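You operate a simulated robot arm through the tools that you are given. There is no shell and no other tool. Be economical: measure what you need, move in short steps, check, and stop when the job is done.

Carry out the task below with a simulated robot arm. There is one attempt and no reset: what you move stays moved.

TASK
Put the rusty strainer on the raised strip of the board table away on the top of the brown heater. Then fetch the shelf pin from the middle of the board table and stand it on the brown veneer pack there. Then fetch the pale block marked "pine" from the console end of the board table and set it on the white panel there. Then take the 30 x 40 card from the top of the blue cabinet and put it on top of the panel tray on the back half of the board table. Then fetch the white spray bottle and set it in the carton. Then open the upper blue drawer, take the green cap from the inside of the upper blue drawer and put it on top of the black spool, then shut the drawer. Do these in the order given. Set down upright: rusty strainer.

The check looks at the end state, three seconds after you hand in, the way a careful person would. Anything else that was tipped, shoved, dropped, spilled or broken makes it a failure. A push-on lid holds only when it is set on centred and level and pressed home; a screw cap is set on level and turned clockwise until tight.

THE ROBOT
A 6-joint arm with a four-finger gripper on a trunk, on a base that drives. Base frame: it is fixed to the floor where the robot stands at the start and does not move with it; the origin is under the middle of the robot, x ahead of it, y to its left, z up. Readings come in m, degrees, newtons and seconds.
With the tool pointing down near the work surface it reaches from about 0.14 to 0.52 m from the robot's upright axis, wherever it stands. Its first joint turns from -166.0 to 166.0 degrees. Places, roughly: black spool (6x6x5 cm) [1.4, -2.3, 0.9]; card [1, -2.75, 1]; carton [-1.25, 0.25, 0.75]; green cap (3x3x3 cm) [1.3, -2.8, 0.7]; pale block [1.25, -1.25, 1]; panel tray [0.75, -0.75, 1]; rusty strainer (6x6x11 cm) [0.5, 0.2, 1]; shelf pin (2x2x4 cm) [1.3, -0.7, 0.9]; top of the brown heater (20x13 cm) [4.92, -4.24, 0.66]; upper blue drawer [1.3, -2.8, 0.7]; veneer pack [1.25, -0.25, 1]; white panel [1.25, -1.75, 1]; white spray bottle [2.5, -2.25, 0.5]. Payload 3.43 kg.
The TCP is the grasp point between the finger pads, 0.03 m short of the fingertips. In the tool frame z runs along the fingers and y along their closing line. Largest opening 0.12 m; the body of the gripper starts 0.085 m behind the TCP.
Orientation is that of the tool frame in the base frame, as [roll, pitch, yaw] about the fixed x, y, z axes, in that order (R = Rz(yaw) Ry(pitch) Rx(roll)). With the fingers straight down and closing along the base's y, the tool's x points along the base's -x, its y along +y and its z along -z.

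THE INTERFACE
- The arm moves only by the tool drive_tool. Its argument "moves" is a list of rows, each an object (a shift or turn left out is 0, a gripper value left out holds the last) with "grip": the gripper command, from -1 (fully open) to 1 (shut), values between in proportion; "delta_pos": the shift along the tool's x, y, z in m, a list of three; "delta_rot": the turn, a rotation vector about the tool's x, y, z in rad, a list of three. In form: [{"grip": grip, "delta_pos": [tx, ty, tz], "delta_rot": [rx, ry, rz]}, ...]. A call has 1 to 8 rows; each row is the pose to reach, as a shift and turn from the pose commanded when the call began, along the tool's axes at that moment. A row lasts 0.2 s, in which the tool goes at most 0.05 m and 8.6 degrees; a call with a longer step from one row to the next is refused whole, and so is a gripper value outside its range. A pose out of reach is approached as far as the arm can. The call stops where the force on the tool passes 40 N (or 10 N more than at its start, if that is more) or the arm is blocked; 0.2 s more then pass. The fingers move at their own pace and stop on an object; they squeeze with about 32 N. The grip force told is the motor's: it shows also when the fingers shut on nothing. Time passes only in rows, and 0.2 s behind the last, so rows that repeat a pose let the fingers close. It gives the time, the measured TCP pose, the force on the tool (base axes), the opening and the grip force at its end, in the units of the frame above (readings bear some noise), with the torque about the TCP (base axes, N m) and any sound that the robot's microphone picked up.
- Cameras (640 x 400 px; columns grow to the right, rows downward): "scene" is now at [0.0456, 0.1016, 1.6854]; the picture's right is [-0.56, -0.83, 0.00], its down [-0.61, 0.41, -0.68] and it looks along [0.56, -0.38, -0.74] (base axes); focal length 288 px, centre (320, 200). "wrist" rides on the gripper at [0.071, -0.017, -0.121] in the tool frame; the picture's right is [0.23, 0.97, 0.00], its down [-0.81, 0.19, -0.55] and it looks along [-0.54, 0.13, 0.83] (tool axes); focal length 275 px, centre (320, 200). There is no depth. A picture from a camera that has moved, and an enlarged one, comes with that camera's place and axes in the base frame and with its lens. The place of the scene camera against the robot may be out by one fixed shift of up to 0.012 m in any direction.
- snapshot(camera): a new picture of that camera. No time passes.
- lift_body(by): slides the trunk up (or, below 0, down) by that many m; the arm and the scene camera ride with it, the base frame stays. It gives what a move gives, with no picture.
- roll_base(legs): drives the robot by 1 to 6 legs, each [ahead, left, turn to the left] in m, m and degrees, along the robot's own axes; the way and the turn of a leg run together, so that a leg with both is an arc; at most 1.5 m and 180 degrees a leg. The arm and the cameras ride along, it lands a little off, and it stops where it bumps. It gives what a move gives.
- aim_head(pan, tilt): turns the head with the scene camera to pan (to the left, within 120 degrees either way) and tilt (down, from -29 to 69), counted from straight ahead of the robot. It gives what a move gives.
- enlarge(camera, box): a new picture of the part [left, top, right, bottom] of that camera's present view, enlarged. No time passes.
- hand_in(): hands the job in; it is judged then, once.

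Go step by step. Nothing tells you exact positions but the pictures and the camera data: compare them with the known pose of the tool, close in by small moves and look again before you grip or let go. The budget is 207 turns and 184 pictures, counting those below and the enlarged ones. Unless the task says otherwise, let go and move clear before handing in, and close with one line.

The tools are called after "Emit:" as name(argument=value, ...) on one line, values as JSON. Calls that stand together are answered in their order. drive_tool: Moves the arm, as the interface text tells. Its arguments: {"type":"object","properties":{"moves":{"type":"array","items":{"type":"object","properties":{"grip":{"type":"number"},"delta_pos":{"type":"array","items":{"type":"number"}},"delta_rot":{"type":"array","items":{"type":"number"}}}}}},"required":["moves"]} The other tools are called the same way: lift_body (by) slides the trunk up or down; roll_base (legs) drives the base; aim_head (pan, tilt) turns the head that bears the scene camera; snapshot (camera) takes a picture; enlarge (camera, box) takes an enlarged picture of a part of a camera's view; hand_in () hands the job in.

At the start:

```text
time_s: 0.0
tcp_pos: [0.296, -0.2674, 1.22]
tool_rot: [-179.9, 0.1, -180.0]
contact_force: [-0.8, 0.2, -1.7]
moment: [0.02, -0.02, -0.01]
opening: 0.12
gripper_force: 0.0
trunk travel left (down, up): [-0.2, 0.24]
robot x, y, heading: [-0.0004, 0.001, 0.1]
head pan, tilt: [-34.2, 47.3]
```

scene: 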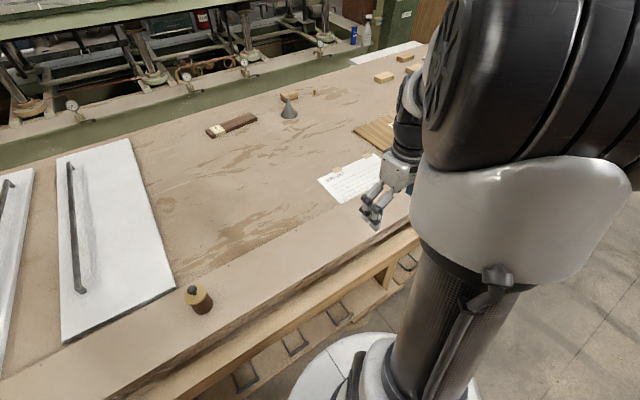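
wrist: 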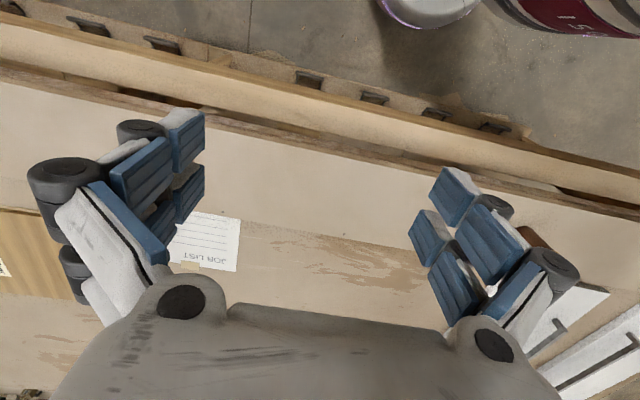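

I see the table ahead and an object at about [0.49, 0.19], which should be the rusty strainer. I'll look at it enlarged and survey the rest of the table.

Emit:
enlarge(camera="scene", box=[140, 250, 260, 330])

Emit:
enlarge(camera="scene", box=[180, 30, 440, 200])

```text
5.00 times, centred on (200, 290) of scene
camera zoom: at [0.0456, 0.1016, 1.6854], right [-0.56, -0.83, 0.0], down [-0.61, 0.41, -0.68], along [0.56, -0.38, -0.74], focal length 1441 px, centre (920, -250)
```

zoom: 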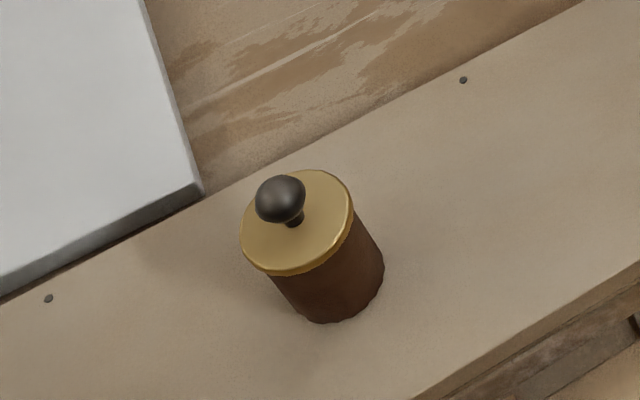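

```text
2.35 times, centred on (310, 115) of scene
camera zoom: at [0.0456, 0.1016, 1.6854], right [-0.56, -0.83, 0.0], down [-0.61, 0.41, -0.68], along [0.56, -0.38, -0.74], focal length 678 px, centre (344, 400)
```

zoom: 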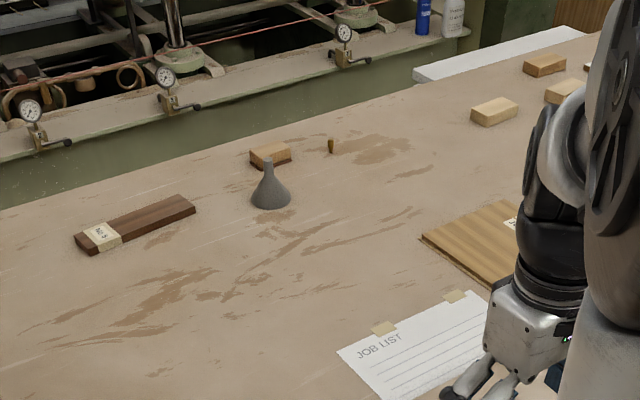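

The strainer is a brown jar-like body with a brass top and dark knob. Before moving, I'll survey around to plan the driving.

Emit:
aim_head(pan=-80, tilt=20)

Emit:
snapshot(camera="scene")

Emit:
aim_head(pan=-120, tilt=25)

Emit:
snapshot(camera="scene")

Emit:
aim_head(pan=-40, tilt=10)

Emit:
snapshot(camera="scene")

Emit:
aim_head(pan=110, tilt=30)

Emit:
snapshot(camera="scene")

```text
time_s: 1.1
tcp_pos: [0.297, -0.267, 1.2206]
tool_rot: [-179.9, 0.0, -179.9]
contact_force: [0.6, -0.2, 0.6]
moment: [-0.03, -0.02, 0.01]
opening: 0.1198
gripper_force: 0.0
trunk travel left (down, up): [-0.2, 0.24]
robot x, y, heading: [0.0033, -0.0015, 0.0]
head pan, tilt: [-80.0, 20.0]
```

```text
179 pictures are left
camera scene: at [-0.0038, 0.0545, 1.7273], right [-0.98, -0.17, 0.0], down [-0.06, 0.34, -0.94], along [0.16, -0.93, -0.34], focal length 288 px, centre (320, 200)
```

scene: 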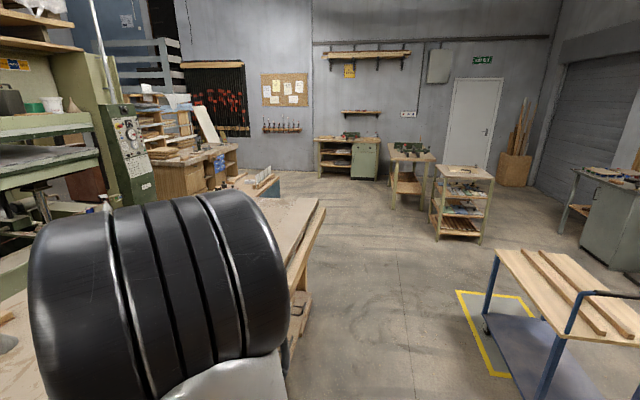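

```text
time_s: 2.2
tcp_pos: [0.2957, -0.2675, 1.2195]
tool_rot: [-180.0, 0.0, 180.0]
contact_force: [0.3, 1.3, -0.2]
moment: [-0.01, 0.0, -0.03]
opening: 0.12
gripper_force: 0.1
trunk travel left (down, up): [-0.2, 0.24]
robot x, y, heading: [0.0002, -0.0034, -0.1]
head pan, tilt: [-120.0, 25.0]
```

```text
178 pictures are left
camera scene: at [-0.0661, 0.0664, 1.7193], right [-0.87, 0.5, 0.0], down [0.21, 0.37, -0.91], along [-0.45, -0.79, -0.42], focal length 288 px, centre (320, 200)
```

scene: 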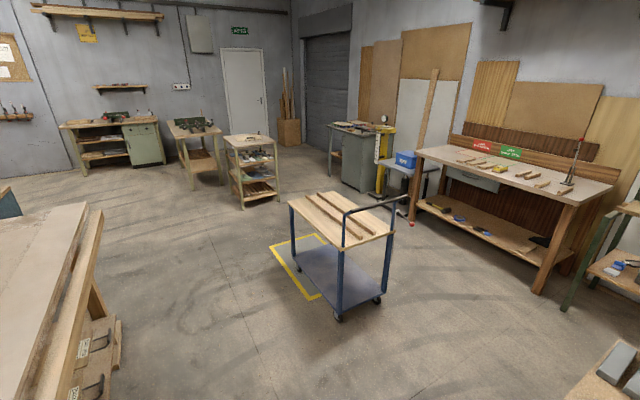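

```text
time_s: 3.7
tcp_pos: [0.2963, -0.267, 1.2204]
tool_rot: [-180.0, 0.0, -179.9]
contact_force: [-0.7, -0.2, -0.1]
moment: [0.04, -0.01, -0.01]
opening: 0.1201
gripper_force: 0.1
trunk travel left (down, up): [-0.2, 0.24]
robot x, y, heading: [0.0025, 0.0029, 0.4]
head pan, tilt: [-40.0, 10.0]
```

```text
177 pictures are left
camera scene: at [0.0511, 0.0864, 1.7436], right [-0.64, -0.77, 0.0], down [-0.13, 0.11, -0.98], along [0.75, -0.63, -0.17], focal length 288 px, centre (320, 200)
```

scene: 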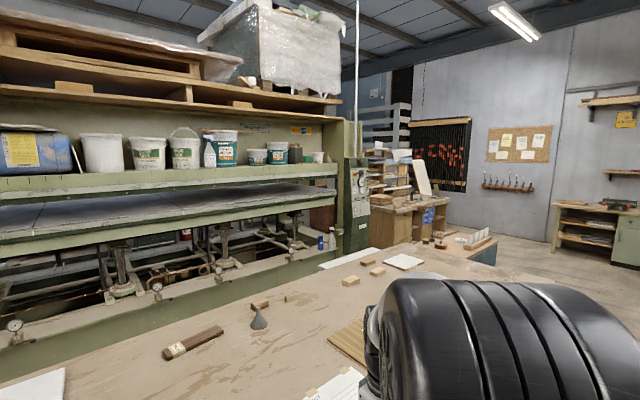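

```text
time_s: 6.1
tcp_pos: [0.2963, -0.2669, 1.2197]
tool_rot: [180.0, 0.0, -180.0]
contact_force: [0.2, 0.6, 0.0]
moment: [-0.01, 0.02, -0.01]
opening: 0.1202
gripper_force: 0.1
trunk travel left (down, up): [-0.2, 0.24]
robot x, y, heading: [-0.0015, -0.0014, -0.0]
head pan, tilt: [110.0, 30.0]
```

```text
176 pictures are left
camera scene: at [-0.051, 0.2312, 1.7113], right [0.94, 0.34, 0.0], down [0.17, -0.47, -0.87], along [-0.3, 0.81, -0.5], focal length 288 px, centre (320, 200)
```

scene: 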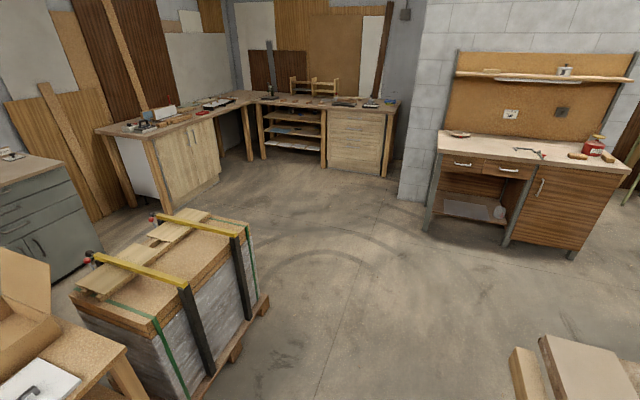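

Room mapped: the heater lies past the far end of the table behind the console, the carton is behind me. I'll shift left so the strainer sits squarely ahead, and look at it again.

Emit:
roll_base(legs=[[0.03, 0.19, 0]])

Emit:
aim_head(pan=0, tilt=55)

Emit:
snapshot(camera="scene")

Emit:
snapshot(camera="wrist")

```text
time_s: 7.7
tcp_pos: [0.3262, -0.0757, 1.22]
tool_rot: [180.0, -0.1, -179.9]
contact_force: [0.4, -0.3, -0.9]
moment: [-0.05, -0.01, -0.01]
opening: 0.1198
gripper_force: 0.0
trunk travel left (down, up): [-0.2, 0.24]
robot x, y, heading: [0.0288, 0.1881, -0.1]
head pan, tilt: [110.0, 30.0]
```

```text
time_s: 9.5
tcp_pos: [0.3258, -0.0781, 1.2195]
tool_rot: [-180.0, 0.0, 180.0]
contact_force: [-0.1, 0.2, 0.0]
moment: [0.02, -0.01, 0.0]
opening: 0.12
gripper_force: 0.1
trunk travel left (down, up): [-0.2, 0.24]
robot x, y, heading: [0.0326, 0.1901, 0.0]
head pan, tilt: [0.0, 55.0]
```

```text
175 pictures are left
camera scene: at [0.0819, 0.3363, 1.6753], right [0.0, -1.0, 0.0], down [-0.82, 0.0, -0.57], along [0.57, 0.0, -0.82], focal length 288 px, centre (320, 200)
```

scene: 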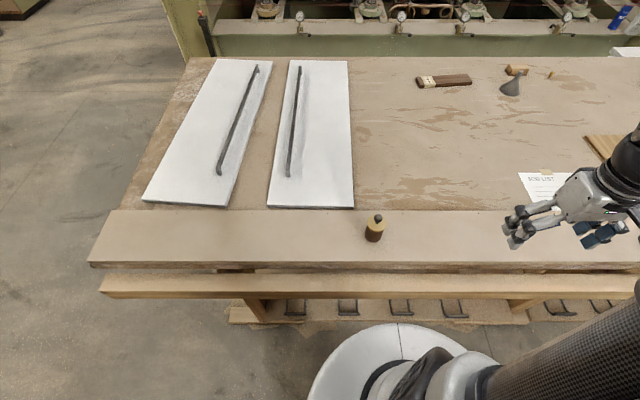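

```text
174 pictures are left
camera wrist: at [0.2556, -0.094, 1.3409], right [-0.23, 0.97, 0.0], down [0.81, 0.19, 0.55], along [0.54, 0.13, -0.83], focal length 275 px, centre (320, 200)
```

wrist: 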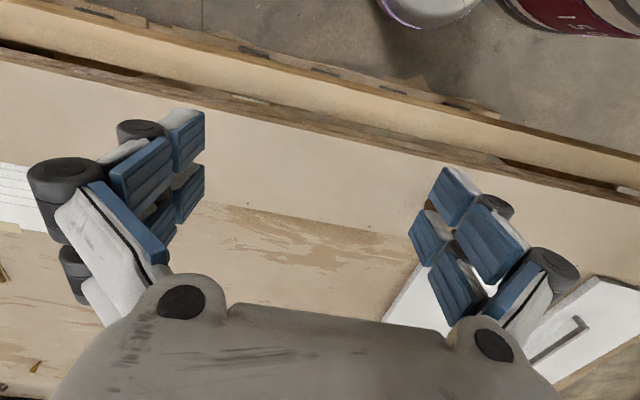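

The strainer is near [0.505, 0.184] with the table strip near z 0.86. I'll move above it and refine with the wrist camera.

Emit:
drive_tool(moves=[{"delta_pos": [-0.022, 0.033, 0.015], "grip": -1}, {"delta_pos": [-0.045, 0.065, 0.03]}, {"delta_pos": [-0.067, 0.098, 0.045]}, {"delta_pos": [-0.09, 0.13, 0.06]}, {"delta_pos": [-0.112, 0.163, 0.075]}, {"delta_pos": [-0.134, 0.196, 0.09]}, {"delta_pos": [-0.157, 0.228, 0.105]}, {"delta_pos": [-0.179, 0.261, 0.12]}])

Emit:
snapshot(camera="wrist")

Emit:
snapshot(camera="scene")

```text
time_s: 11.3
tcp_pos: [0.5062, 0.1834, 1.1004]
tool_rot: [180.0, 0.0, -180.0]
contact_force: [0.5, 0.3, 0.5]
moment: [0.0, 0.01, 0.03]
opening: 0.1199
gripper_force: 0.0
trunk travel left (down, up): [-0.2, 0.24]
robot x, y, heading: [0.0279, 0.1906, 0.2]
head pan, tilt: [0.0, 55.0]
```

```text
173 pictures are left
camera wrist: at [0.4364, 0.1676, 1.2214], right [-0.23, 0.97, 0.0], down [0.81, 0.19, 0.55], along [0.54, 0.13, -0.83], focal length 275 px, centre (320, 200)
```

wrist: 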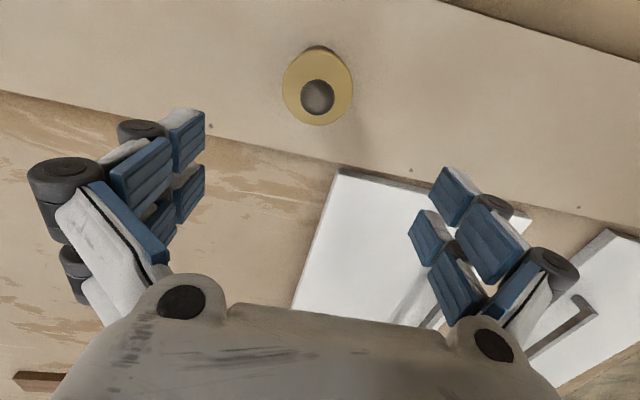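

```text
172 pictures are left
camera scene: at [0.0829, 0.3373, 1.6751], right [0.0, -1.0, 0.0], down [-0.82, 0.0, -0.57], along [0.57, 0.0, -0.82], focal length 288 px, centre (320, 200)
```

scene: 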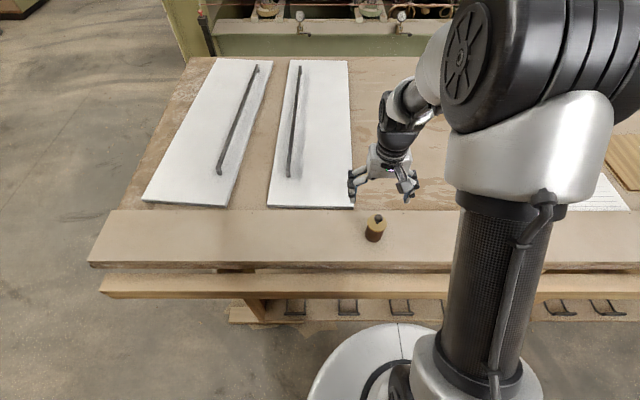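

The strainer sits a little nearer, about [0.490, 0.179]. I'll correct and come down, then recheck.

Emit:
drive_tool(moves=[{"delta_pos": [0.016, -0.004, 0.0]}, {"delta_pos": [0.016, -0.004, 0.045]}])

Emit:
snapshot(camera="wrist")

```text
time_s: 11.9
tcp_pos: [0.4893, 0.1797, 1.0535]
tool_rot: [180.0, 0.0, 180.0]
contact_force: [0.1, -1.7, -0.4]
moment: [0.03, 0.04, -0.01]
opening: 0.1198
gripper_force: 0.0
trunk travel left (down, up): [-0.2, 0.24]
robot x, y, heading: [0.03, 0.1944, 0.3]
head pan, tilt: [0.0, 55.0]
```

```text
171 pictures are left
camera wrist: at [0.419, 0.1635, 1.1756], right [-0.23, 0.97, 0.0], down [0.81, 0.19, 0.55], along [0.54, 0.13, -0.83], focal length 275 px, centre (320, 200)
```

wrist: 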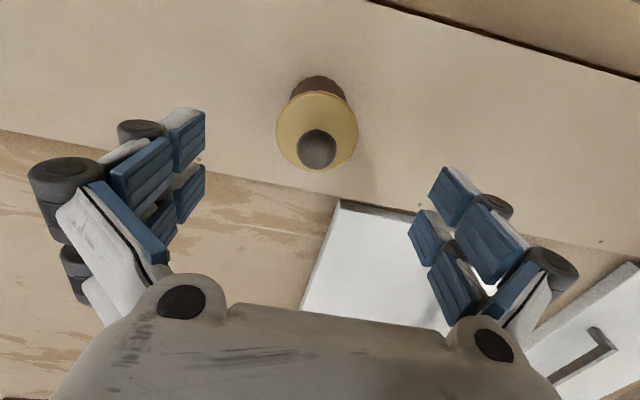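

Triangulated: strainer at about [0.488, 0.178], lid top z≈0.975, strip z≈0.89. I'll descend around it partway and check.

Emit:
drive_tool(moves=[{"delta_pos": [0.001, -0.002, 0.035]}, {"delta_pos": [0.001, -0.002, 0.07]}])

Emit:
snapshot(camera="wrist")

Emit:
enlarge(camera="scene", box=[300, 150, 460, 250])

```text
time_s: 12.5
tcp_pos: [0.4873, 0.1784, 0.9838]
tool_rot: [-180.0, -0.1, 180.0]
contact_force: [0.1, 0.8, -0.3]
moment: [0.0, 0.01, -0.01]
opening: 0.1197
gripper_force: 0.0
trunk travel left (down, up): [-0.2, 0.24]
robot x, y, heading: [0.031, 0.1908, 0.1]
head pan, tilt: [0.0, 55.0]
```

```text
170 pictures are left
camera wrist: at [0.4174, 0.1614, 1.1051], right [-0.23, 0.97, 0.0], down [0.81, 0.19, 0.55], along [0.54, 0.13, -0.83], focal length 275 px, centre (320, 200)
```

wrist: 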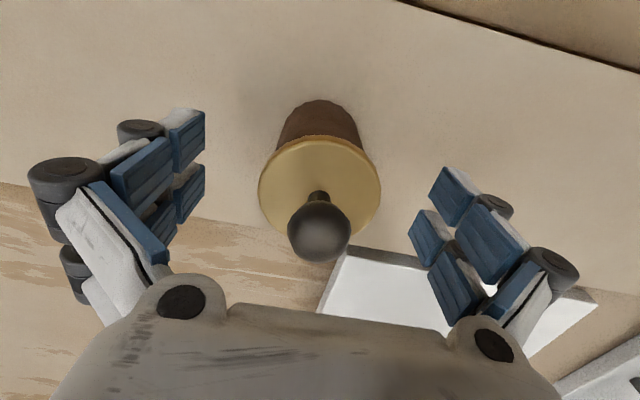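

```text
4.00 times, centred on (380, 200) of scene
camera zoom: at [0.0821, 0.3363, 1.6752], right [0.0, -1.0, 0.0], down [-0.82, 0.0, -0.57], along [0.57, 0.0, -0.82], focal length 1153 px, centre (80, 200)
```

zoom: 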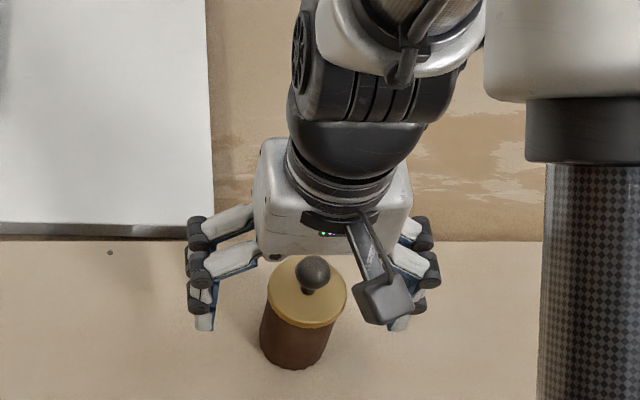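

The lid is centred between the fingers. I'll go down 3 cm and look again before closing.

Emit:
drive_tool(moves=[{"delta_pos": [0.0, 0.0, 0.03]}, {"delta_pos": [0.0, 0.0, 0.035]}])

Emit:
snapshot(camera="wrist")

Emit:
enlarge(camera="scene", box=[300, 150, 460, 250])

```text
time_s: 13.1
tcp_pos: [0.4884, 0.1779, 0.9528]
tool_rot: [-180.0, 0.4, -180.0]
contact_force: [-2.8, 0.4, 39.9]
moment: [-0.1, 0.15, -0.02]
opening: 0.12
gripper_force: 0.0
trunk travel left (down, up): [-0.2, 0.24]
robot x, y, heading: [0.0302, 0.1904, 0.0]
head pan, tilt: [0.0, 55.0]
```

```text
168 pictures are left
camera wrist: at [0.4171, 0.1616, 1.073], right [-0.23, 0.97, 0.0], down [0.81, 0.19, 0.56], along [0.54, 0.13, -0.83], focal length 275 px, centre (320, 200)
```

wrist: 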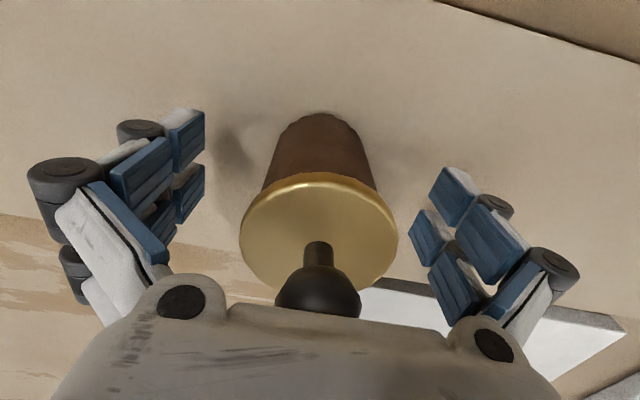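

```text
4.00 times, centred on (380, 200) of scene
camera zoom: at [0.0792, 0.3364, 1.6759], right [0.0, -1.0, 0.0], down [-0.82, 0.0, -0.57], along [0.57, 0.0, -0.82], focal length 1153 px, centre (80, 200)
```

zoom: 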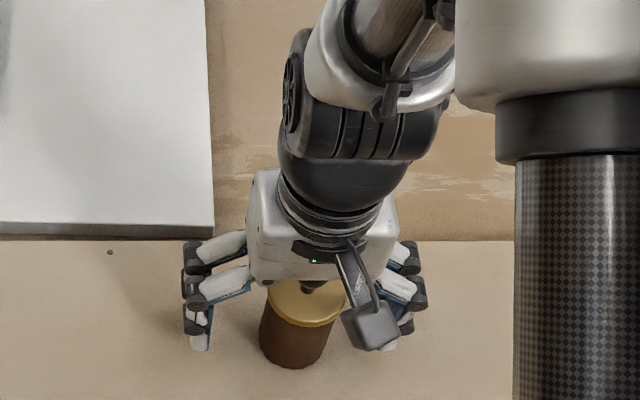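

The gripper body touched the knob top, so I back off slightly, shift 6 mm toward me to centre (strainer x≈0.482) and close.

Emit:
drive_tool(moves=[{"delta_pos": [0.0, 0.0, -0.009]}, {"delta_pos": [0.006, -0.001, -0.009]}, {"delta_pos": [0.006, -0.001, -0.009]}])

Emit:
drive_tool(moves=[{"grip": 0.2}, {"grip": 0.2}, {"grip": 1}, {"grip": 1}, {"grip": 1}, {"grip": 1}, {"grip": 1}])

Emit:
snapshot(camera="wrist")

Emit:
enlarge(camera="scene", box=[300, 150, 460, 250])

```text
time_s: 13.9
tcp_pos: [0.4819, 0.1767, 0.9577]
tool_rot: [-179.9, 0.0, -180.0]
contact_force: [1.1, 0.2, 0.8]
moment: [0.03, 0.01, 0.02]
opening: 0.1199
gripper_force: 0.0
trunk travel left (down, up): [-0.2, 0.24]
robot x, y, heading: [0.0292, 0.1901, -0.1]
head pan, tilt: [0.0, 55.0]
```

```text
time_s: 15.5
tcp_pos: [0.4824, 0.1768, 0.9601]
tool_rot: [-180.0, 0.1, 180.0]
contact_force: [0.8, 0.1, 13.0]
moment: [0.05, 0.14, 0.02]
opening: 0.0496
gripper_force: 31.8
trunk travel left (down, up): [-0.2, 0.24]
robot x, y, heading: [0.0272, 0.1889, -0.2]
head pan, tilt: [0.0, 55.0]
```

```text
166 pictures are left
camera wrist: at [0.4115, 0.1602, 1.0803], right [-0.23, 0.97, 0.0], down [0.81, 0.19, 0.55], along [0.54, 0.13, -0.83], focal length 275 px, centre (320, 200)
```

wrist: 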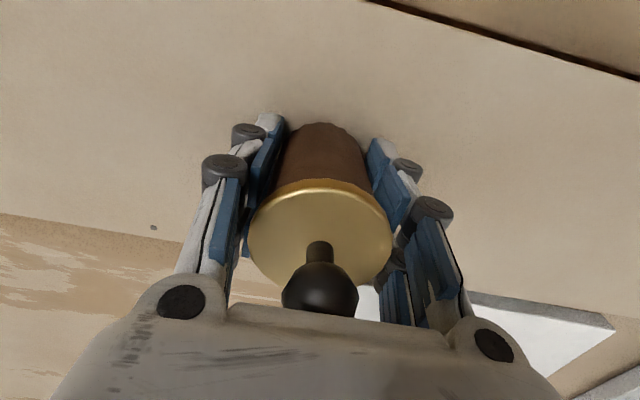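

```text
4.00 times, centred on (380, 200) of scene
camera zoom: at [0.0811, 0.3363, 1.6754], right [0.0, -1.0, 0.0], down [-0.82, 0.0, -0.57], along [0.57, 0.0, -0.82], focal length 1153 px, centre (80, 200)
```

zoom: 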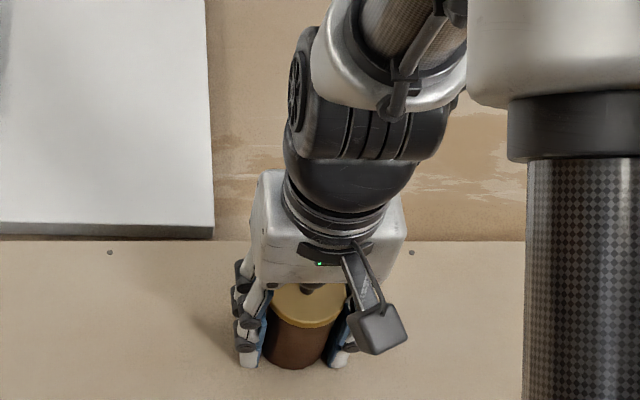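

Gripped at 5 cm opening around the body. I'll lift and check that body and lid come together.

Emit:
drive_tool(moves=[{"delta_pos": [0, 0, -0.02]}, {"delta_pos": [0, 0, -0.06]}, {"delta_pos": [0, 0, -0.1]}, {"delta_pos": [0, 0, -0.1]}])

Emit:
snapshot(camera="wrist")

Emit:
snapshot(camera="scene")

```text
time_s: 16.5
tcp_pos: [0.4815, 0.1761, 1.0592]
tool_rot: [180.0, -0.1, 179.9]
contact_force: [0.2, 0.9, -1.1]
moment: [0.02, 0.02, -0.01]
opening: 0.0496
gripper_force: 31.8
trunk travel left (down, up): [-0.2, 0.24]
robot x, y, heading: [0.0316, 0.1906, -0.0]
head pan, tilt: [0.0, 55.0]
```

```text
164 pictures are left
camera wrist: at [0.4106, 0.1598, 1.1796], right [-0.23, 0.97, 0.0], down [0.81, 0.19, 0.55], along [0.54, 0.13, -0.83], focal length 275 px, centre (320, 200)
```

wrist: 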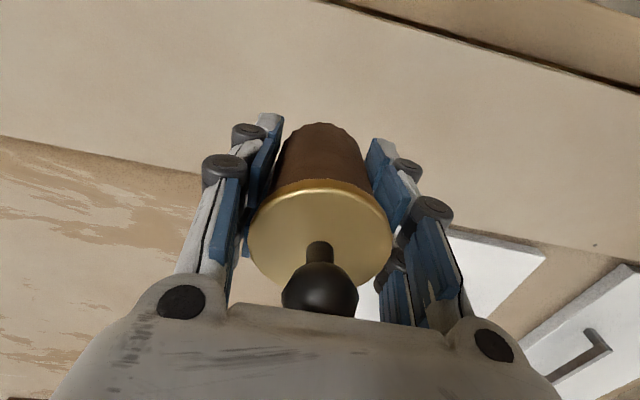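

```text
163 pictures are left
camera scene: at [0.0826, 0.3362, 1.6752], right [0.0, -1.0, 0.0], down [-0.82, 0.0, -0.57], along [0.57, 0.0, -0.82], focal length 288 px, centre (320, 200)
```

scene: 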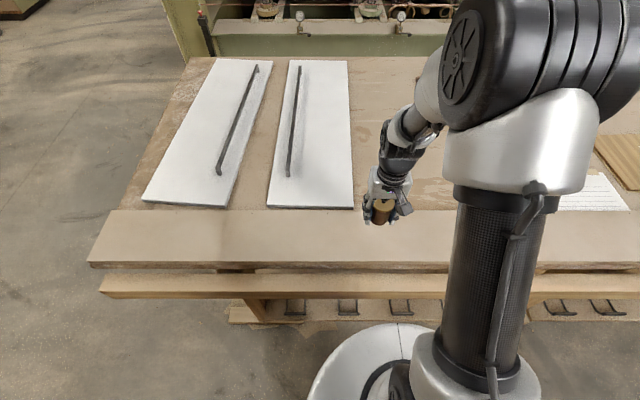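

The whole strainer came up cleanly. I'll pull the arm in and drive along the aisle towards the far end, watching the way.

Emit:
drive_tool(moves=[{"delta_pos": [0.05, 0, -0.02]}, {"delta_pos": [0.1, 0, -0.04]}, {"delta_pos": [0.14, 0, -0.06]}])

Emit:
roll_base(legs=[[-0.23, 0, 0], [0, -1.4, 0], [0, -1.2, 0]])

Emit:
aim_head(pan=-20, tilt=25)

Emit:
snapshot(camera="scene")

Emit:
aim_head(pan=-75, tilt=25)

Emit:
snapshot(camera="scene")

```text
refused: row 1 steps farther than a row can; nothing moved
```

```text
time_s: 30.3
tcp_pos: [0.33, -2.3403, 1.0583]
tool_rot: [180.0, 0.0, -177.1]
contact_force: [-0.1, -0.2, -1.7]
moment: [-0.01, 0.01, -0.01]
opening: 0.0498
gripper_force: 32.2
trunk travel left (down, up): [-0.2, 0.24]
robot x, y, heading: [-0.1214, -2.35, 2.7]
head pan, tilt: [0.0, 55.0]
```

```text
time_s: 31.2
tcp_pos: [0.3292, -2.3381, 1.0577]
tool_rot: [179.9, 0.0, -177.1]
contact_force: [-0.7, 0.2, -0.8]
moment: [-0.01, 0.0, -0.01]
opening: 0.0497
gripper_force: 31.9
trunk travel left (down, up): [-0.2, 0.24]
robot x, y, heading: [-0.1241, -2.3474, 3.3]
head pan, tilt: [-20.0, 25.0]
```

```text
162 pictures are left
camera scene: at [-0.0612, -2.2308, 1.7192], right [-0.29, -0.96, 0.0], down [-0.4, 0.12, -0.91], along [0.87, -0.27, -0.42], focal length 288 px, centre (320, 200)
```

scene: 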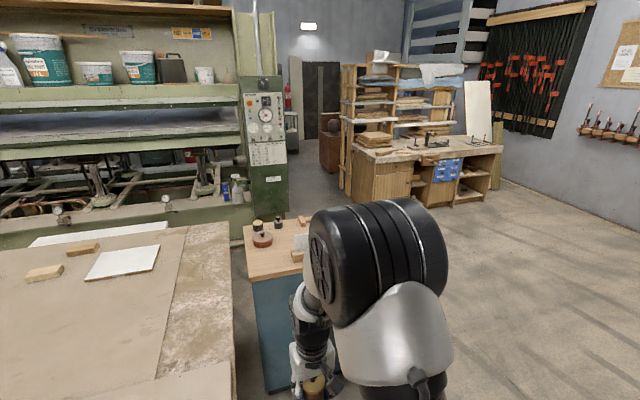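

```text
time_s: 32.5
tcp_pos: [0.3278, -2.3395, 1.0575]
tool_rot: [179.9, -0.1, -177.2]
contact_force: [0.3, -0.7, -0.5]
moment: [-0.02, 0.0, -0.01]
opening: 0.0493
gripper_force: 32.2
trunk travel left (down, up): [-0.2, 0.24]
robot x, y, heading: [-0.122, -2.348, 2.6]
head pan, tilt: [-75.0, 25.0]
```

```text
161 pictures are left
camera scene: at [-0.1208, -2.2915, 1.7193], right [-0.95, -0.31, 0.0], down [-0.13, 0.4, -0.91], along [0.28, -0.86, -0.42], focal length 288 px, centre (320, 200)
```

scene: 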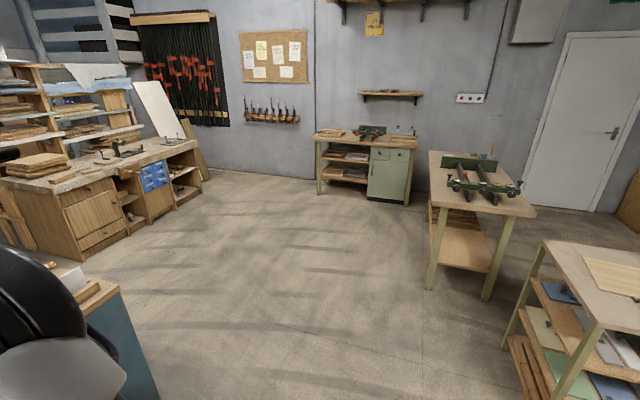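

Path clear past the blue cabinet; the heater is visible beyond the shelving. I'll retract the arm, then drive along y≈-3.4.

Emit:
drive_tool(moves=[{"delta_pos": [0.045, 0, -0.01]}, {"delta_pos": [0.09, 0, -0.02]}, {"delta_pos": [0.13, 0, -0.03]}])

Emit:
roll_base(legs=[[0, -1.05, -2.7], [1.3, 0, 0], [1.3, 0, 0]])

Emit:
aim_head(pan=-15, tilt=30)

Emit:
snapshot(camera="scene")

Emit:
aim_head(pan=35, tilt=30)

Emit:
snapshot(camera="scene")

```text
time_s: 33.2
tcp_pos: [0.1948, -2.3465, 1.0882]
tool_rot: [-180.0, 0.0, -177.0]
contact_force: [-0.8, 0.3, -0.7]
moment: [-0.01, -0.04, -0.02]
opening: 0.0497
gripper_force: 31.8
trunk travel left (down, up): [-0.2, 0.24]
robot x, y, heading: [-0.1216, -2.3459, 3.3]
head pan, tilt: [-75.0, 25.0]
```

```text
time_s: 51.0
tcp_pos: [2.8462, -3.2964, 1.0869]
tool_rot: [179.9, 0.1, -177.3]
contact_force: [0.2, 0.5, -1.2]
moment: [-0.05, 0.04, 0.02]
opening: 0.0493
gripper_force: 32.4
trunk travel left (down, up): [-0.2, 0.24]
robot x, y, heading: [2.5275, -3.2975, 2.7]
head pan, tilt: [-75.0, 25.0]
```

```text
time_s: 52.3
tcp_pos: [2.8466, -3.2951, 1.0872]
tool_rot: [-179.9, 0.0, -177.3]
contact_force: [-0.1, 0.4, -1.0]
moment: [0.02, 0.0, 0.0]
opening: 0.0494
gripper_force: 31.9
trunk travel left (down, up): [-0.2, 0.24]
robot x, y, heading: [2.5274, -3.2981, 2.7]
head pan, tilt: [-15.0, 30.0]
```

```text
160 pictures are left
camera scene: at [2.5894, -3.1707, 1.7113], right [-0.21, -0.98, 0.0], down [-0.49, 0.11, -0.87], along [0.85, -0.19, -0.5], focal length 288 px, centre (320, 200)
```

scene: 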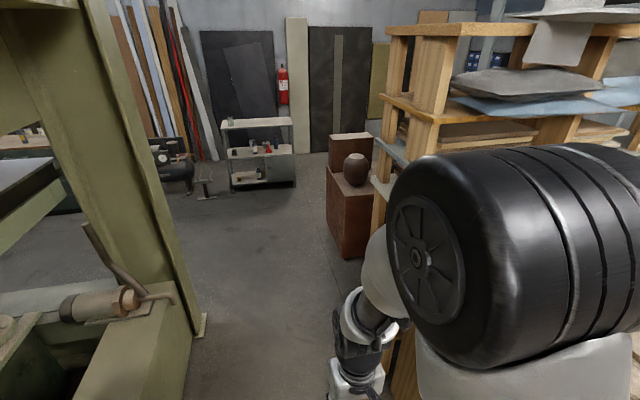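

```text
time_s: 53.5
tcp_pos: [2.847, -3.296, 1.0874]
tool_rot: [180.0, 0.0, -177.3]
contact_force: [0.4, 0.2, -0.6]
moment: [0.0, -0.01, 0.02]
opening: 0.0496
gripper_force: 32.9
trunk travel left (down, up): [-0.2, 0.24]
robot x, y, heading: [2.5264, -3.2972, 2.7]
head pan, tilt: [35.0, 30.0]
```

```text
159 pictures are left
camera scene: at [2.5728, -3.0961, 1.7113], right [0.61, -0.79, 0.0], down [-0.4, -0.31, -0.87], along [0.69, 0.53, -0.5], focal length 288 px, centre (320, 200)
```

scene: 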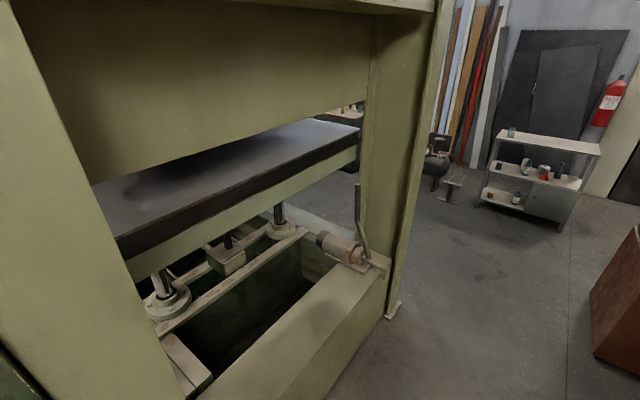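

The heater is the brown cabinet ahead with a dark pot on it. I'll advance another 1.3 m and look again.

Emit:
roll_base(legs=[[1.35, -0.06, -2.7]])

Emit:
aim_head(pan=-45, tilt=40)

Emit:
snapshot(camera="scene")

Emit:
aim_head(pan=-10, tilt=45)

Emit:
snapshot(camera="scene")

```text
time_s: 60.2
tcp_pos: [4.2012, -3.3614, 1.0876]
tool_rot: [180.0, 0.1, 178.7]
contact_force: [0.6, 0.1, -0.8]
moment: [-0.04, 0.03, 0.01]
opening: 0.0495
gripper_force: 32.0
trunk travel left (down, up): [-0.2, 0.24]
robot x, y, heading: [3.8785, -3.3408, -1.1]
head pan, tilt: [35.0, 30.0]
```

```text
time_s: 61.8
tcp_pos: [4.2012, -3.3623, 1.087]
tool_rot: [-180.0, 0.0, 178.7]
contact_force: [0.4, -0.4, -1.4]
moment: [0.01, 0.01, 0.01]
opening: 0.0498
gripper_force: 32.2
trunk travel left (down, up): [-0.2, 0.24]
robot x, y, heading: [3.8803, -3.3413, -1.1]
head pan, tilt: [-45.0, 40.0]
```

```text
158 pictures are left
camera scene: at [3.9244, -3.2555, 1.6959], right [-0.72, -0.69, 0.0], down [-0.44, 0.46, -0.77], along [0.53, -0.55, -0.64], focal length 288 px, centre (320, 200)
```

scene: 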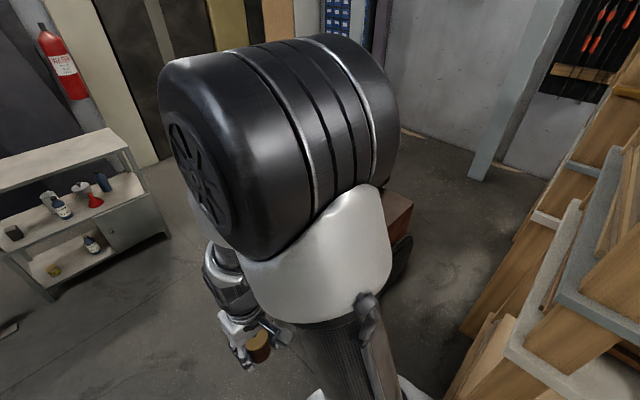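

```text
time_s: 62.8
tcp_pos: [4.2001, -3.3621, 1.0874]
tool_rot: [179.9, 0.0, 178.7]
contact_force: [-0.6, -1.0, -0.8]
moment: [0.0, -0.02, 0.01]
opening: 0.0495
gripper_force: 31.7
trunk travel left (down, up): [-0.2, 0.24]
robot x, y, heading: [3.8836, -3.3399, -1.3]
head pan, tilt: [-10.0, 45.0]
```

```text
157 pictures are left
camera scene: at [3.9454, -3.2102, 1.6887], right [-0.2, -0.98, 0.0], down [-0.69, 0.14, -0.71], along [0.69, -0.14, -0.71], focal length 288 px, centre (320, 200)
```

scene: 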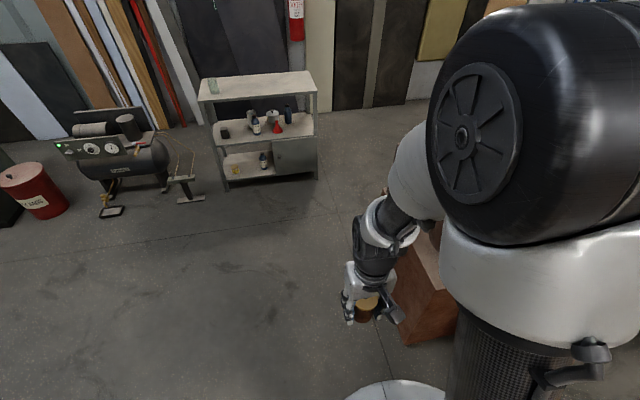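

The arm hides the heater from here. I'll go forward to x≈4.85 and turn to face it, so the camera sees over its left side.

Emit:
roll_base(legs=[[0.97, 0.03, 0], [0, 0, -89]])

Emit:
aim_head(pan=0, tilt=50)

Emit:
snapshot(camera="scene")

```text
time_s: 71.6
tcp_pos: [4.8447, -3.6434, 1.0868]
tool_rot: [180.0, 0.1, 91.7]
contact_force: [-0.2, -0.6, 0.0]
moment: [-0.01, -0.01, 0.0]
opening: 0.0496
gripper_force: 32.5
trunk travel left (down, up): [-0.2, 0.24]
robot x, y, heading: [4.8535, -3.3237, -88.5]
head pan, tilt: [-10.0, 45.0]
```

```text
time_s: 72.3
tcp_pos: [4.8459, -3.643, 1.0865]
tool_rot: [180.0, 0.0, 91.7]
contact_force: [-0.8, -0.1, -1.2]
moment: [0.01, -0.01, -0.03]
opening: 0.0497
gripper_force: 32.0
trunk travel left (down, up): [-0.2, 0.24]
robot x, y, heading: [4.8544, -3.3228, -88.3]
head pan, tilt: [0.0, 50.0]
```

```text
156 pictures are left
camera scene: at [4.9922, -3.3713, 1.6818], right [-1.0, -0.03, 0.0], down [-0.02, 0.77, -0.64], along [0.02, -0.64, -0.77], focal length 288 px, centre (320, 200)
```

scene: 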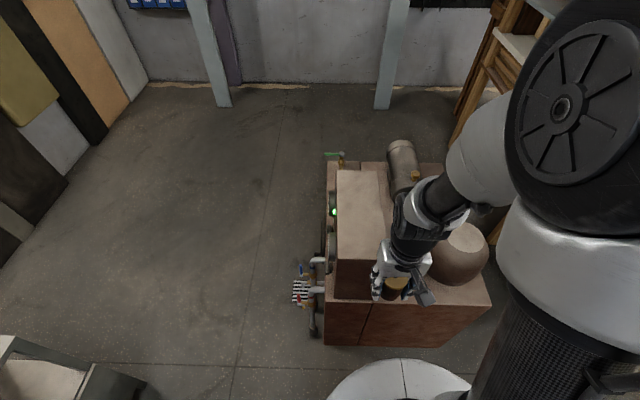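

I see the heater from above: a main brown box with a pot and pipe, plus a raised part. I'll zoom in.

Emit:
enlarge(camera="scene", box=[270, 130, 510, 350])

Emit:
snapshot(camera="wrist")

```text
1.82 times, centred on (390, 240) of scene
camera zoom: at [4.9922, -3.3713, 1.6818], right [-1.0, -0.03, 0.0], down [-0.02, 0.77, -0.64], along [0.02, -0.64, -0.77], focal length 524 px, centre (193, 127)
```

zoom: 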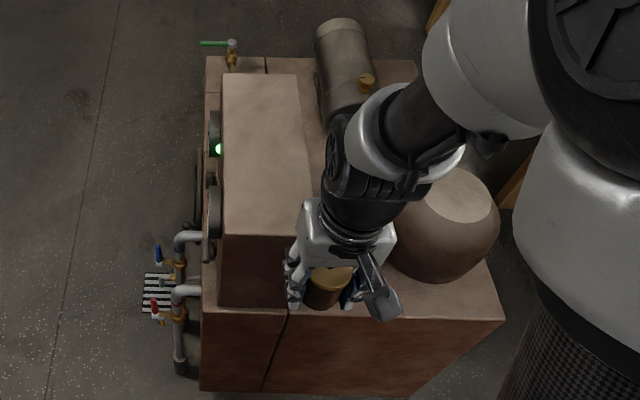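

```text
154 pictures are left
camera wrist: at [4.8279, -3.5719, 1.2086], right [0.97, 0.26, 0.0], down [0.21, -0.81, 0.55], along [0.14, -0.53, -0.83], focal length 275 px, centre (320, 200)
```

wrist: 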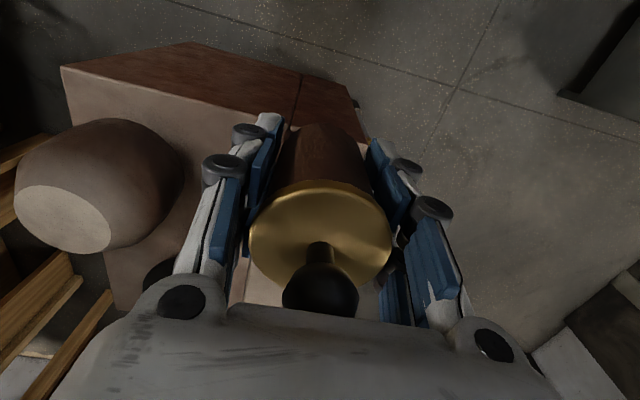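

The main top appears near z≈0.6 with a higher block; I need exact heights. I'll raise the trunk 0.2 m for parallax and look again.

Emit:
lift_body(by=0.22)

Emit:
aim_head(pan=-8, tilt=58)

Emit:
enlarge(camera="scene", box=[200, 60, 440, 210])

Emit:
snapshot(camera="wrist")

```text
time_s: 74.6
tcp_pos: [4.8465, -3.642, 1.3072]
tool_rot: [-180.0, 0.1, 91.6]
contact_force: [0.1, 0.4, -1.4]
moment: [0.0, -0.01, 0.01]
opening: 0.0492
gripper_force: 32.0
trunk travel left (down, up): [-0.42, 0.02]
robot x, y, heading: [4.8521, -3.3268, -88.6]
head pan, tilt: [0.0, 50.0]
```

```text
time_s: 75.3
tcp_pos: [4.8451, -3.643, 1.307]
tool_rot: [-179.9, 0.0, 91.5]
contact_force: [0.1, -0.9, -0.8]
moment: [-0.02, -0.01, 0.05]
opening: 0.0494
gripper_force: 32.1
trunk travel left (down, up): [-0.42, 0.02]
robot x, y, heading: [4.8527, -3.3237, -88.6]
head pan, tilt: [-8.0, 58.0]
```

```text
2.67 times, centred on (320, 135) of scene
camera zoom: at [4.9826, -3.3628, 1.8916], right [-0.99, 0.11, 0.0], down [0.09, 0.84, -0.53], along [-0.06, -0.53, -0.85], focal length 768 px, centre (320, 373)
```

zoom: 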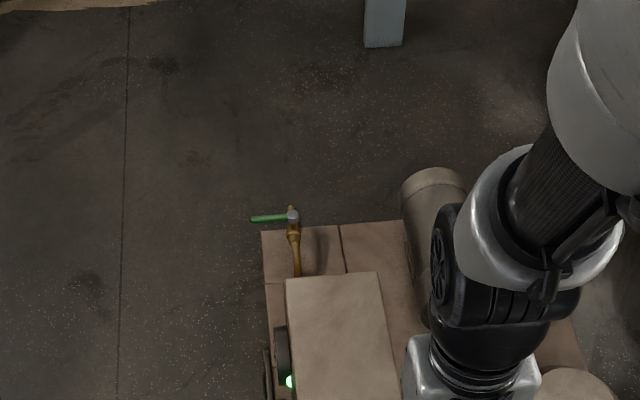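

```text
152 pictures are left
camera wrist: at [4.828, -3.5719, 1.4287], right [0.97, 0.26, 0.0], down [0.21, -0.81, 0.55], along [0.14, -0.53, -0.83], focal length 275 px, centre (320, 200)
```

wrist: 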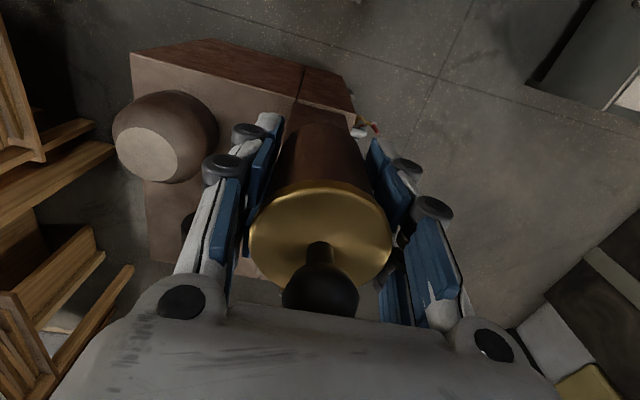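

The main top measures z≈0.66, matching the given spot, which lies behind the raised block at about [4.92, -4.24]. I'll go round to the open control-panel side (+x) to see and reach it.

Emit:
roll_base(legs=[[0, 0.57, 0], [0.3, 0.07, 0], [0.6, 0.15, 0], [0, 0, -91]])

Emit:
aim_head(pan=-5, tilt=55)

Emit:
snapshot(camera="scene")

Emit:
snapshot(camera="wrist")

```text
time_s: 87.2
tcp_pos: [5.3398, -4.1926, 1.3078]
tool_rot: [180.0, 0.1, -0.2]
contact_force: [0.1, 0.9, -1.7]
moment: [0.01, -0.01, 0.01]
opening: 0.0493
gripper_force: 32.2
trunk travel left (down, up): [-0.42, 0.02]
robot x, y, heading: [5.6576, -4.2123, 180.0]
head pan, tilt: [-8.0, 58.0]
```

```text
time_s: 87.8
tcp_pos: [5.3397, -4.1938, 1.3087]
tool_rot: [-179.9, 0.0, -0.1]
contact_force: [-1.1, -0.4, -1.0]
moment: [0.01, -0.02, -0.01]
opening: 0.0493
gripper_force: 32.0
trunk travel left (down, up): [-0.42, 0.02]
robot x, y, heading: [5.6589, -4.2103, 179.6]
head pan, tilt: [-5.0, 55.0]
```

```text
151 pictures are left
camera scene: at [5.6062, -4.3353, 1.8952], right [0.09, 1.0, 0.0], down [0.82, -0.07, -0.57], along [-0.57, 0.05, -0.82], focal length 288 px, centre (320, 200)
```

scene: 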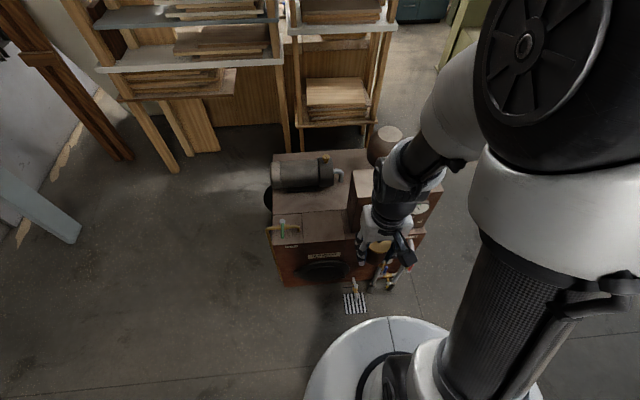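

```text
150 pictures are left
camera wrist: at [5.4127, -4.1759, 1.4286], right [0.23, -0.97, 0.0], down [-0.81, -0.19, 0.55], along [-0.54, -0.13, -0.83], focal length 275 px, centre (320, 200)
```

wrist: 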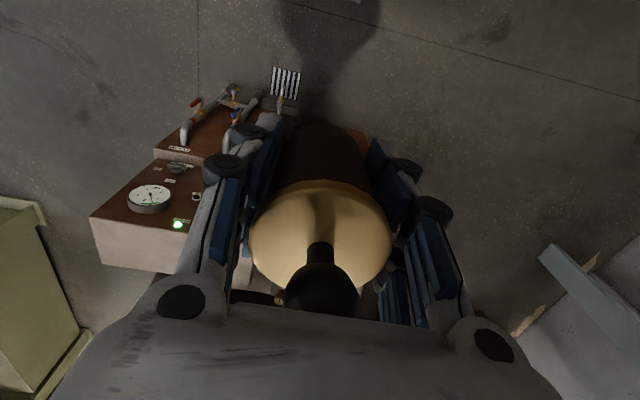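

Now the lower part of the heater top is visible left of the raised block. I'll zoom in on it.

Emit:
enlarge(camera="scene", box=[250, 130, 450, 300])

```text
2.35 times, centred on (350, 215) of scene
camera zoom: at [5.6062, -4.3353, 1.8952], right [0.09, 1.0, 0.0], down [0.82, -0.07, -0.57], along [-0.57, 0.05, -0.82], focal length 678 px, centre (249, 165)
```

zoom: 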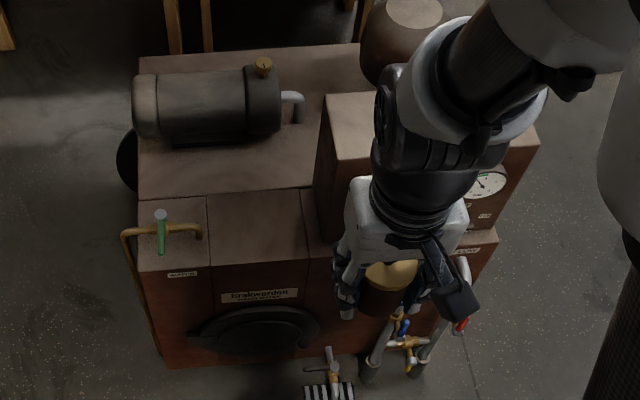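

The free panel between the tap and the raised block is at about [4.91, -4.25, 0.66], 20 x 13 cm, exactly as listed. I'll drive closer in.

Emit:
roll_base(legs=[[0.22, 0.03, 0.4]])

Emit:
lift_body(by=-0.3)

Emit:
snapshot(camera="scene")

Emit:
snapshot(camera="wrist")

```text
time_s: 89.5
tcp_pos: [5.1268, -4.2254, 1.3074]
tool_rot: [-179.9, 0.0, 0.4]
contact_force: [-0.7, 0.2, -1.1]
moment: [-0.02, 0.01, -0.02]
opening: 0.0496
gripper_force: 32.0
trunk travel left (down, up): [-0.42, 0.02]
robot x, y, heading: [5.4455, -4.2321, -179.5]
head pan, tilt: [-5.0, 55.0]
```

```text
time_s: 92.5
tcp_pos: [5.1265, -4.2265, 1.0074]
tool_rot: [-180.0, 0.1, 0.2]
contact_force: [-0.4, 0.9, -1.8]
moment: [0.01, 0.01, 0.02]
opening: 0.0495
gripper_force: 32.4
trunk travel left (down, up): [-0.12, 0.32]
robot x, y, heading: [5.4454, -4.2388, -179.9]
head pan, tilt: [-5.0, 55.0]
```

```text
148 pictures are left
camera scene: at [5.3937, -4.366, 1.5953], right [0.08, 1.0, 0.0], down [0.82, -0.07, -0.57], along [-0.57, 0.05, -0.82], focal length 288 px, centre (320, 200)
```

scene: 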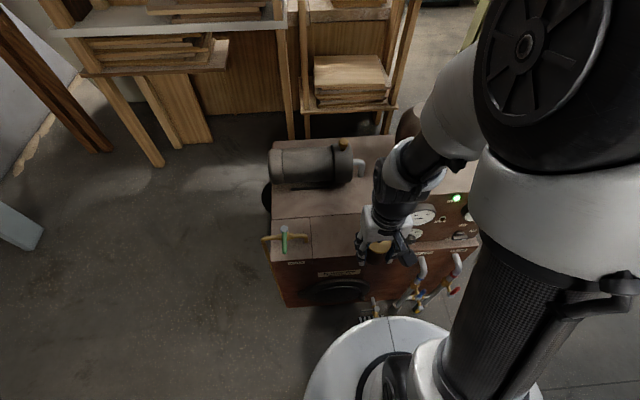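

```text
147 pictures are left
camera wrist: at [5.1989, -4.2082, 1.1288], right [0.23, -0.97, 0.0], down [-0.81, -0.2, 0.55], along [-0.54, -0.13, -0.83], focal length 275 px, centre (320, 200)
```

wrist: 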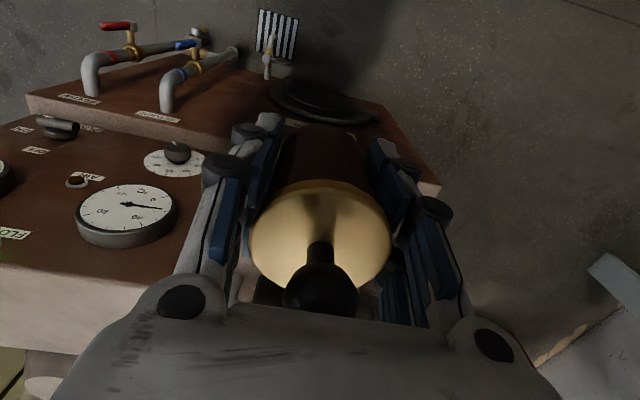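

I'll extend over the panel at the present height.

Emit:
drive_tool(moves=[{"delta_pos": [-0.04, 0.006, 0]}, {"delta_pos": [-0.08, 0.012, 0]}, {"delta_pos": [-0.12, 0.017, 0]}, {"delta_pos": [-0.16, 0.022, 0]}, {"delta_pos": [-0.2, 0.028, 0]}, {"delta_pos": [-0.212, 0.028, 0]}])

Emit:
enlarge(camera="scene", box=[240, 120, 480, 300])

Emit:
snapshot(camera="wrist")

```text
time_s: 93.9
tcp_pos: [4.9139, -4.2521, 1.0081]
tool_rot: [180.0, 0.0, 0.3]
contact_force: [-0.3, 0.3, -1.6]
moment: [0.04, 0.0, 0.0]
opening: 0.0499
gripper_force: 31.9
trunk travel left (down, up): [-0.12, 0.32]
robot x, y, heading: [5.4449, -4.2404, -179.9]
head pan, tilt: [-5.0, 55.0]
```

```text
2.22 times, centred on (360, 210) of scene
camera zoom: at [5.3936, -4.366, 1.5953], right [0.08, 1.0, 0.0], down [0.82, -0.07, -0.57], along [-0.57, 0.05, -0.82], focal length 640 px, centre (231, 178)
```

zoom: 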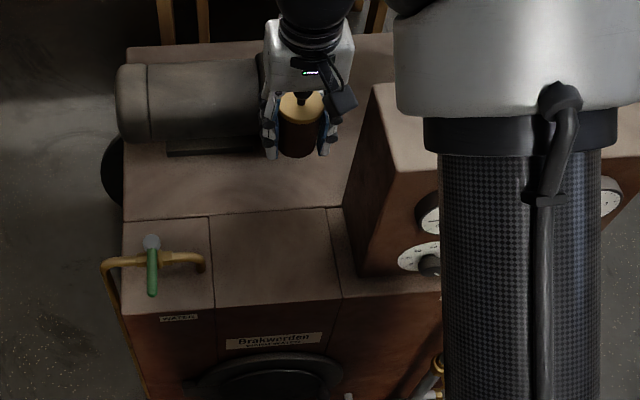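

```text
145 pictures are left
camera wrist: at [4.9868, -4.2358, 1.1288], right [0.23, -0.97, 0.0], down [-0.81, -0.2, 0.55], along [-0.54, -0.13, -0.83], focal length 275 px, centre (320, 200)
```

wrist: 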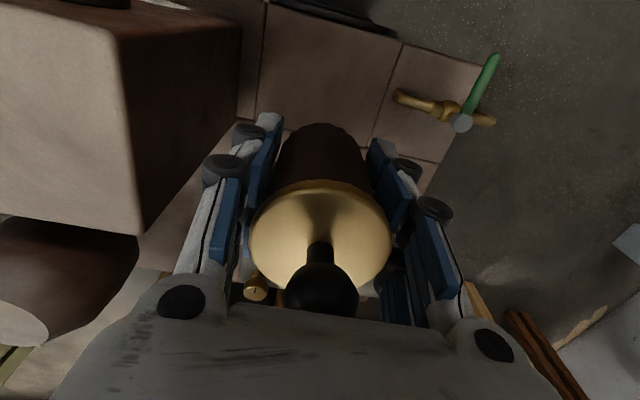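

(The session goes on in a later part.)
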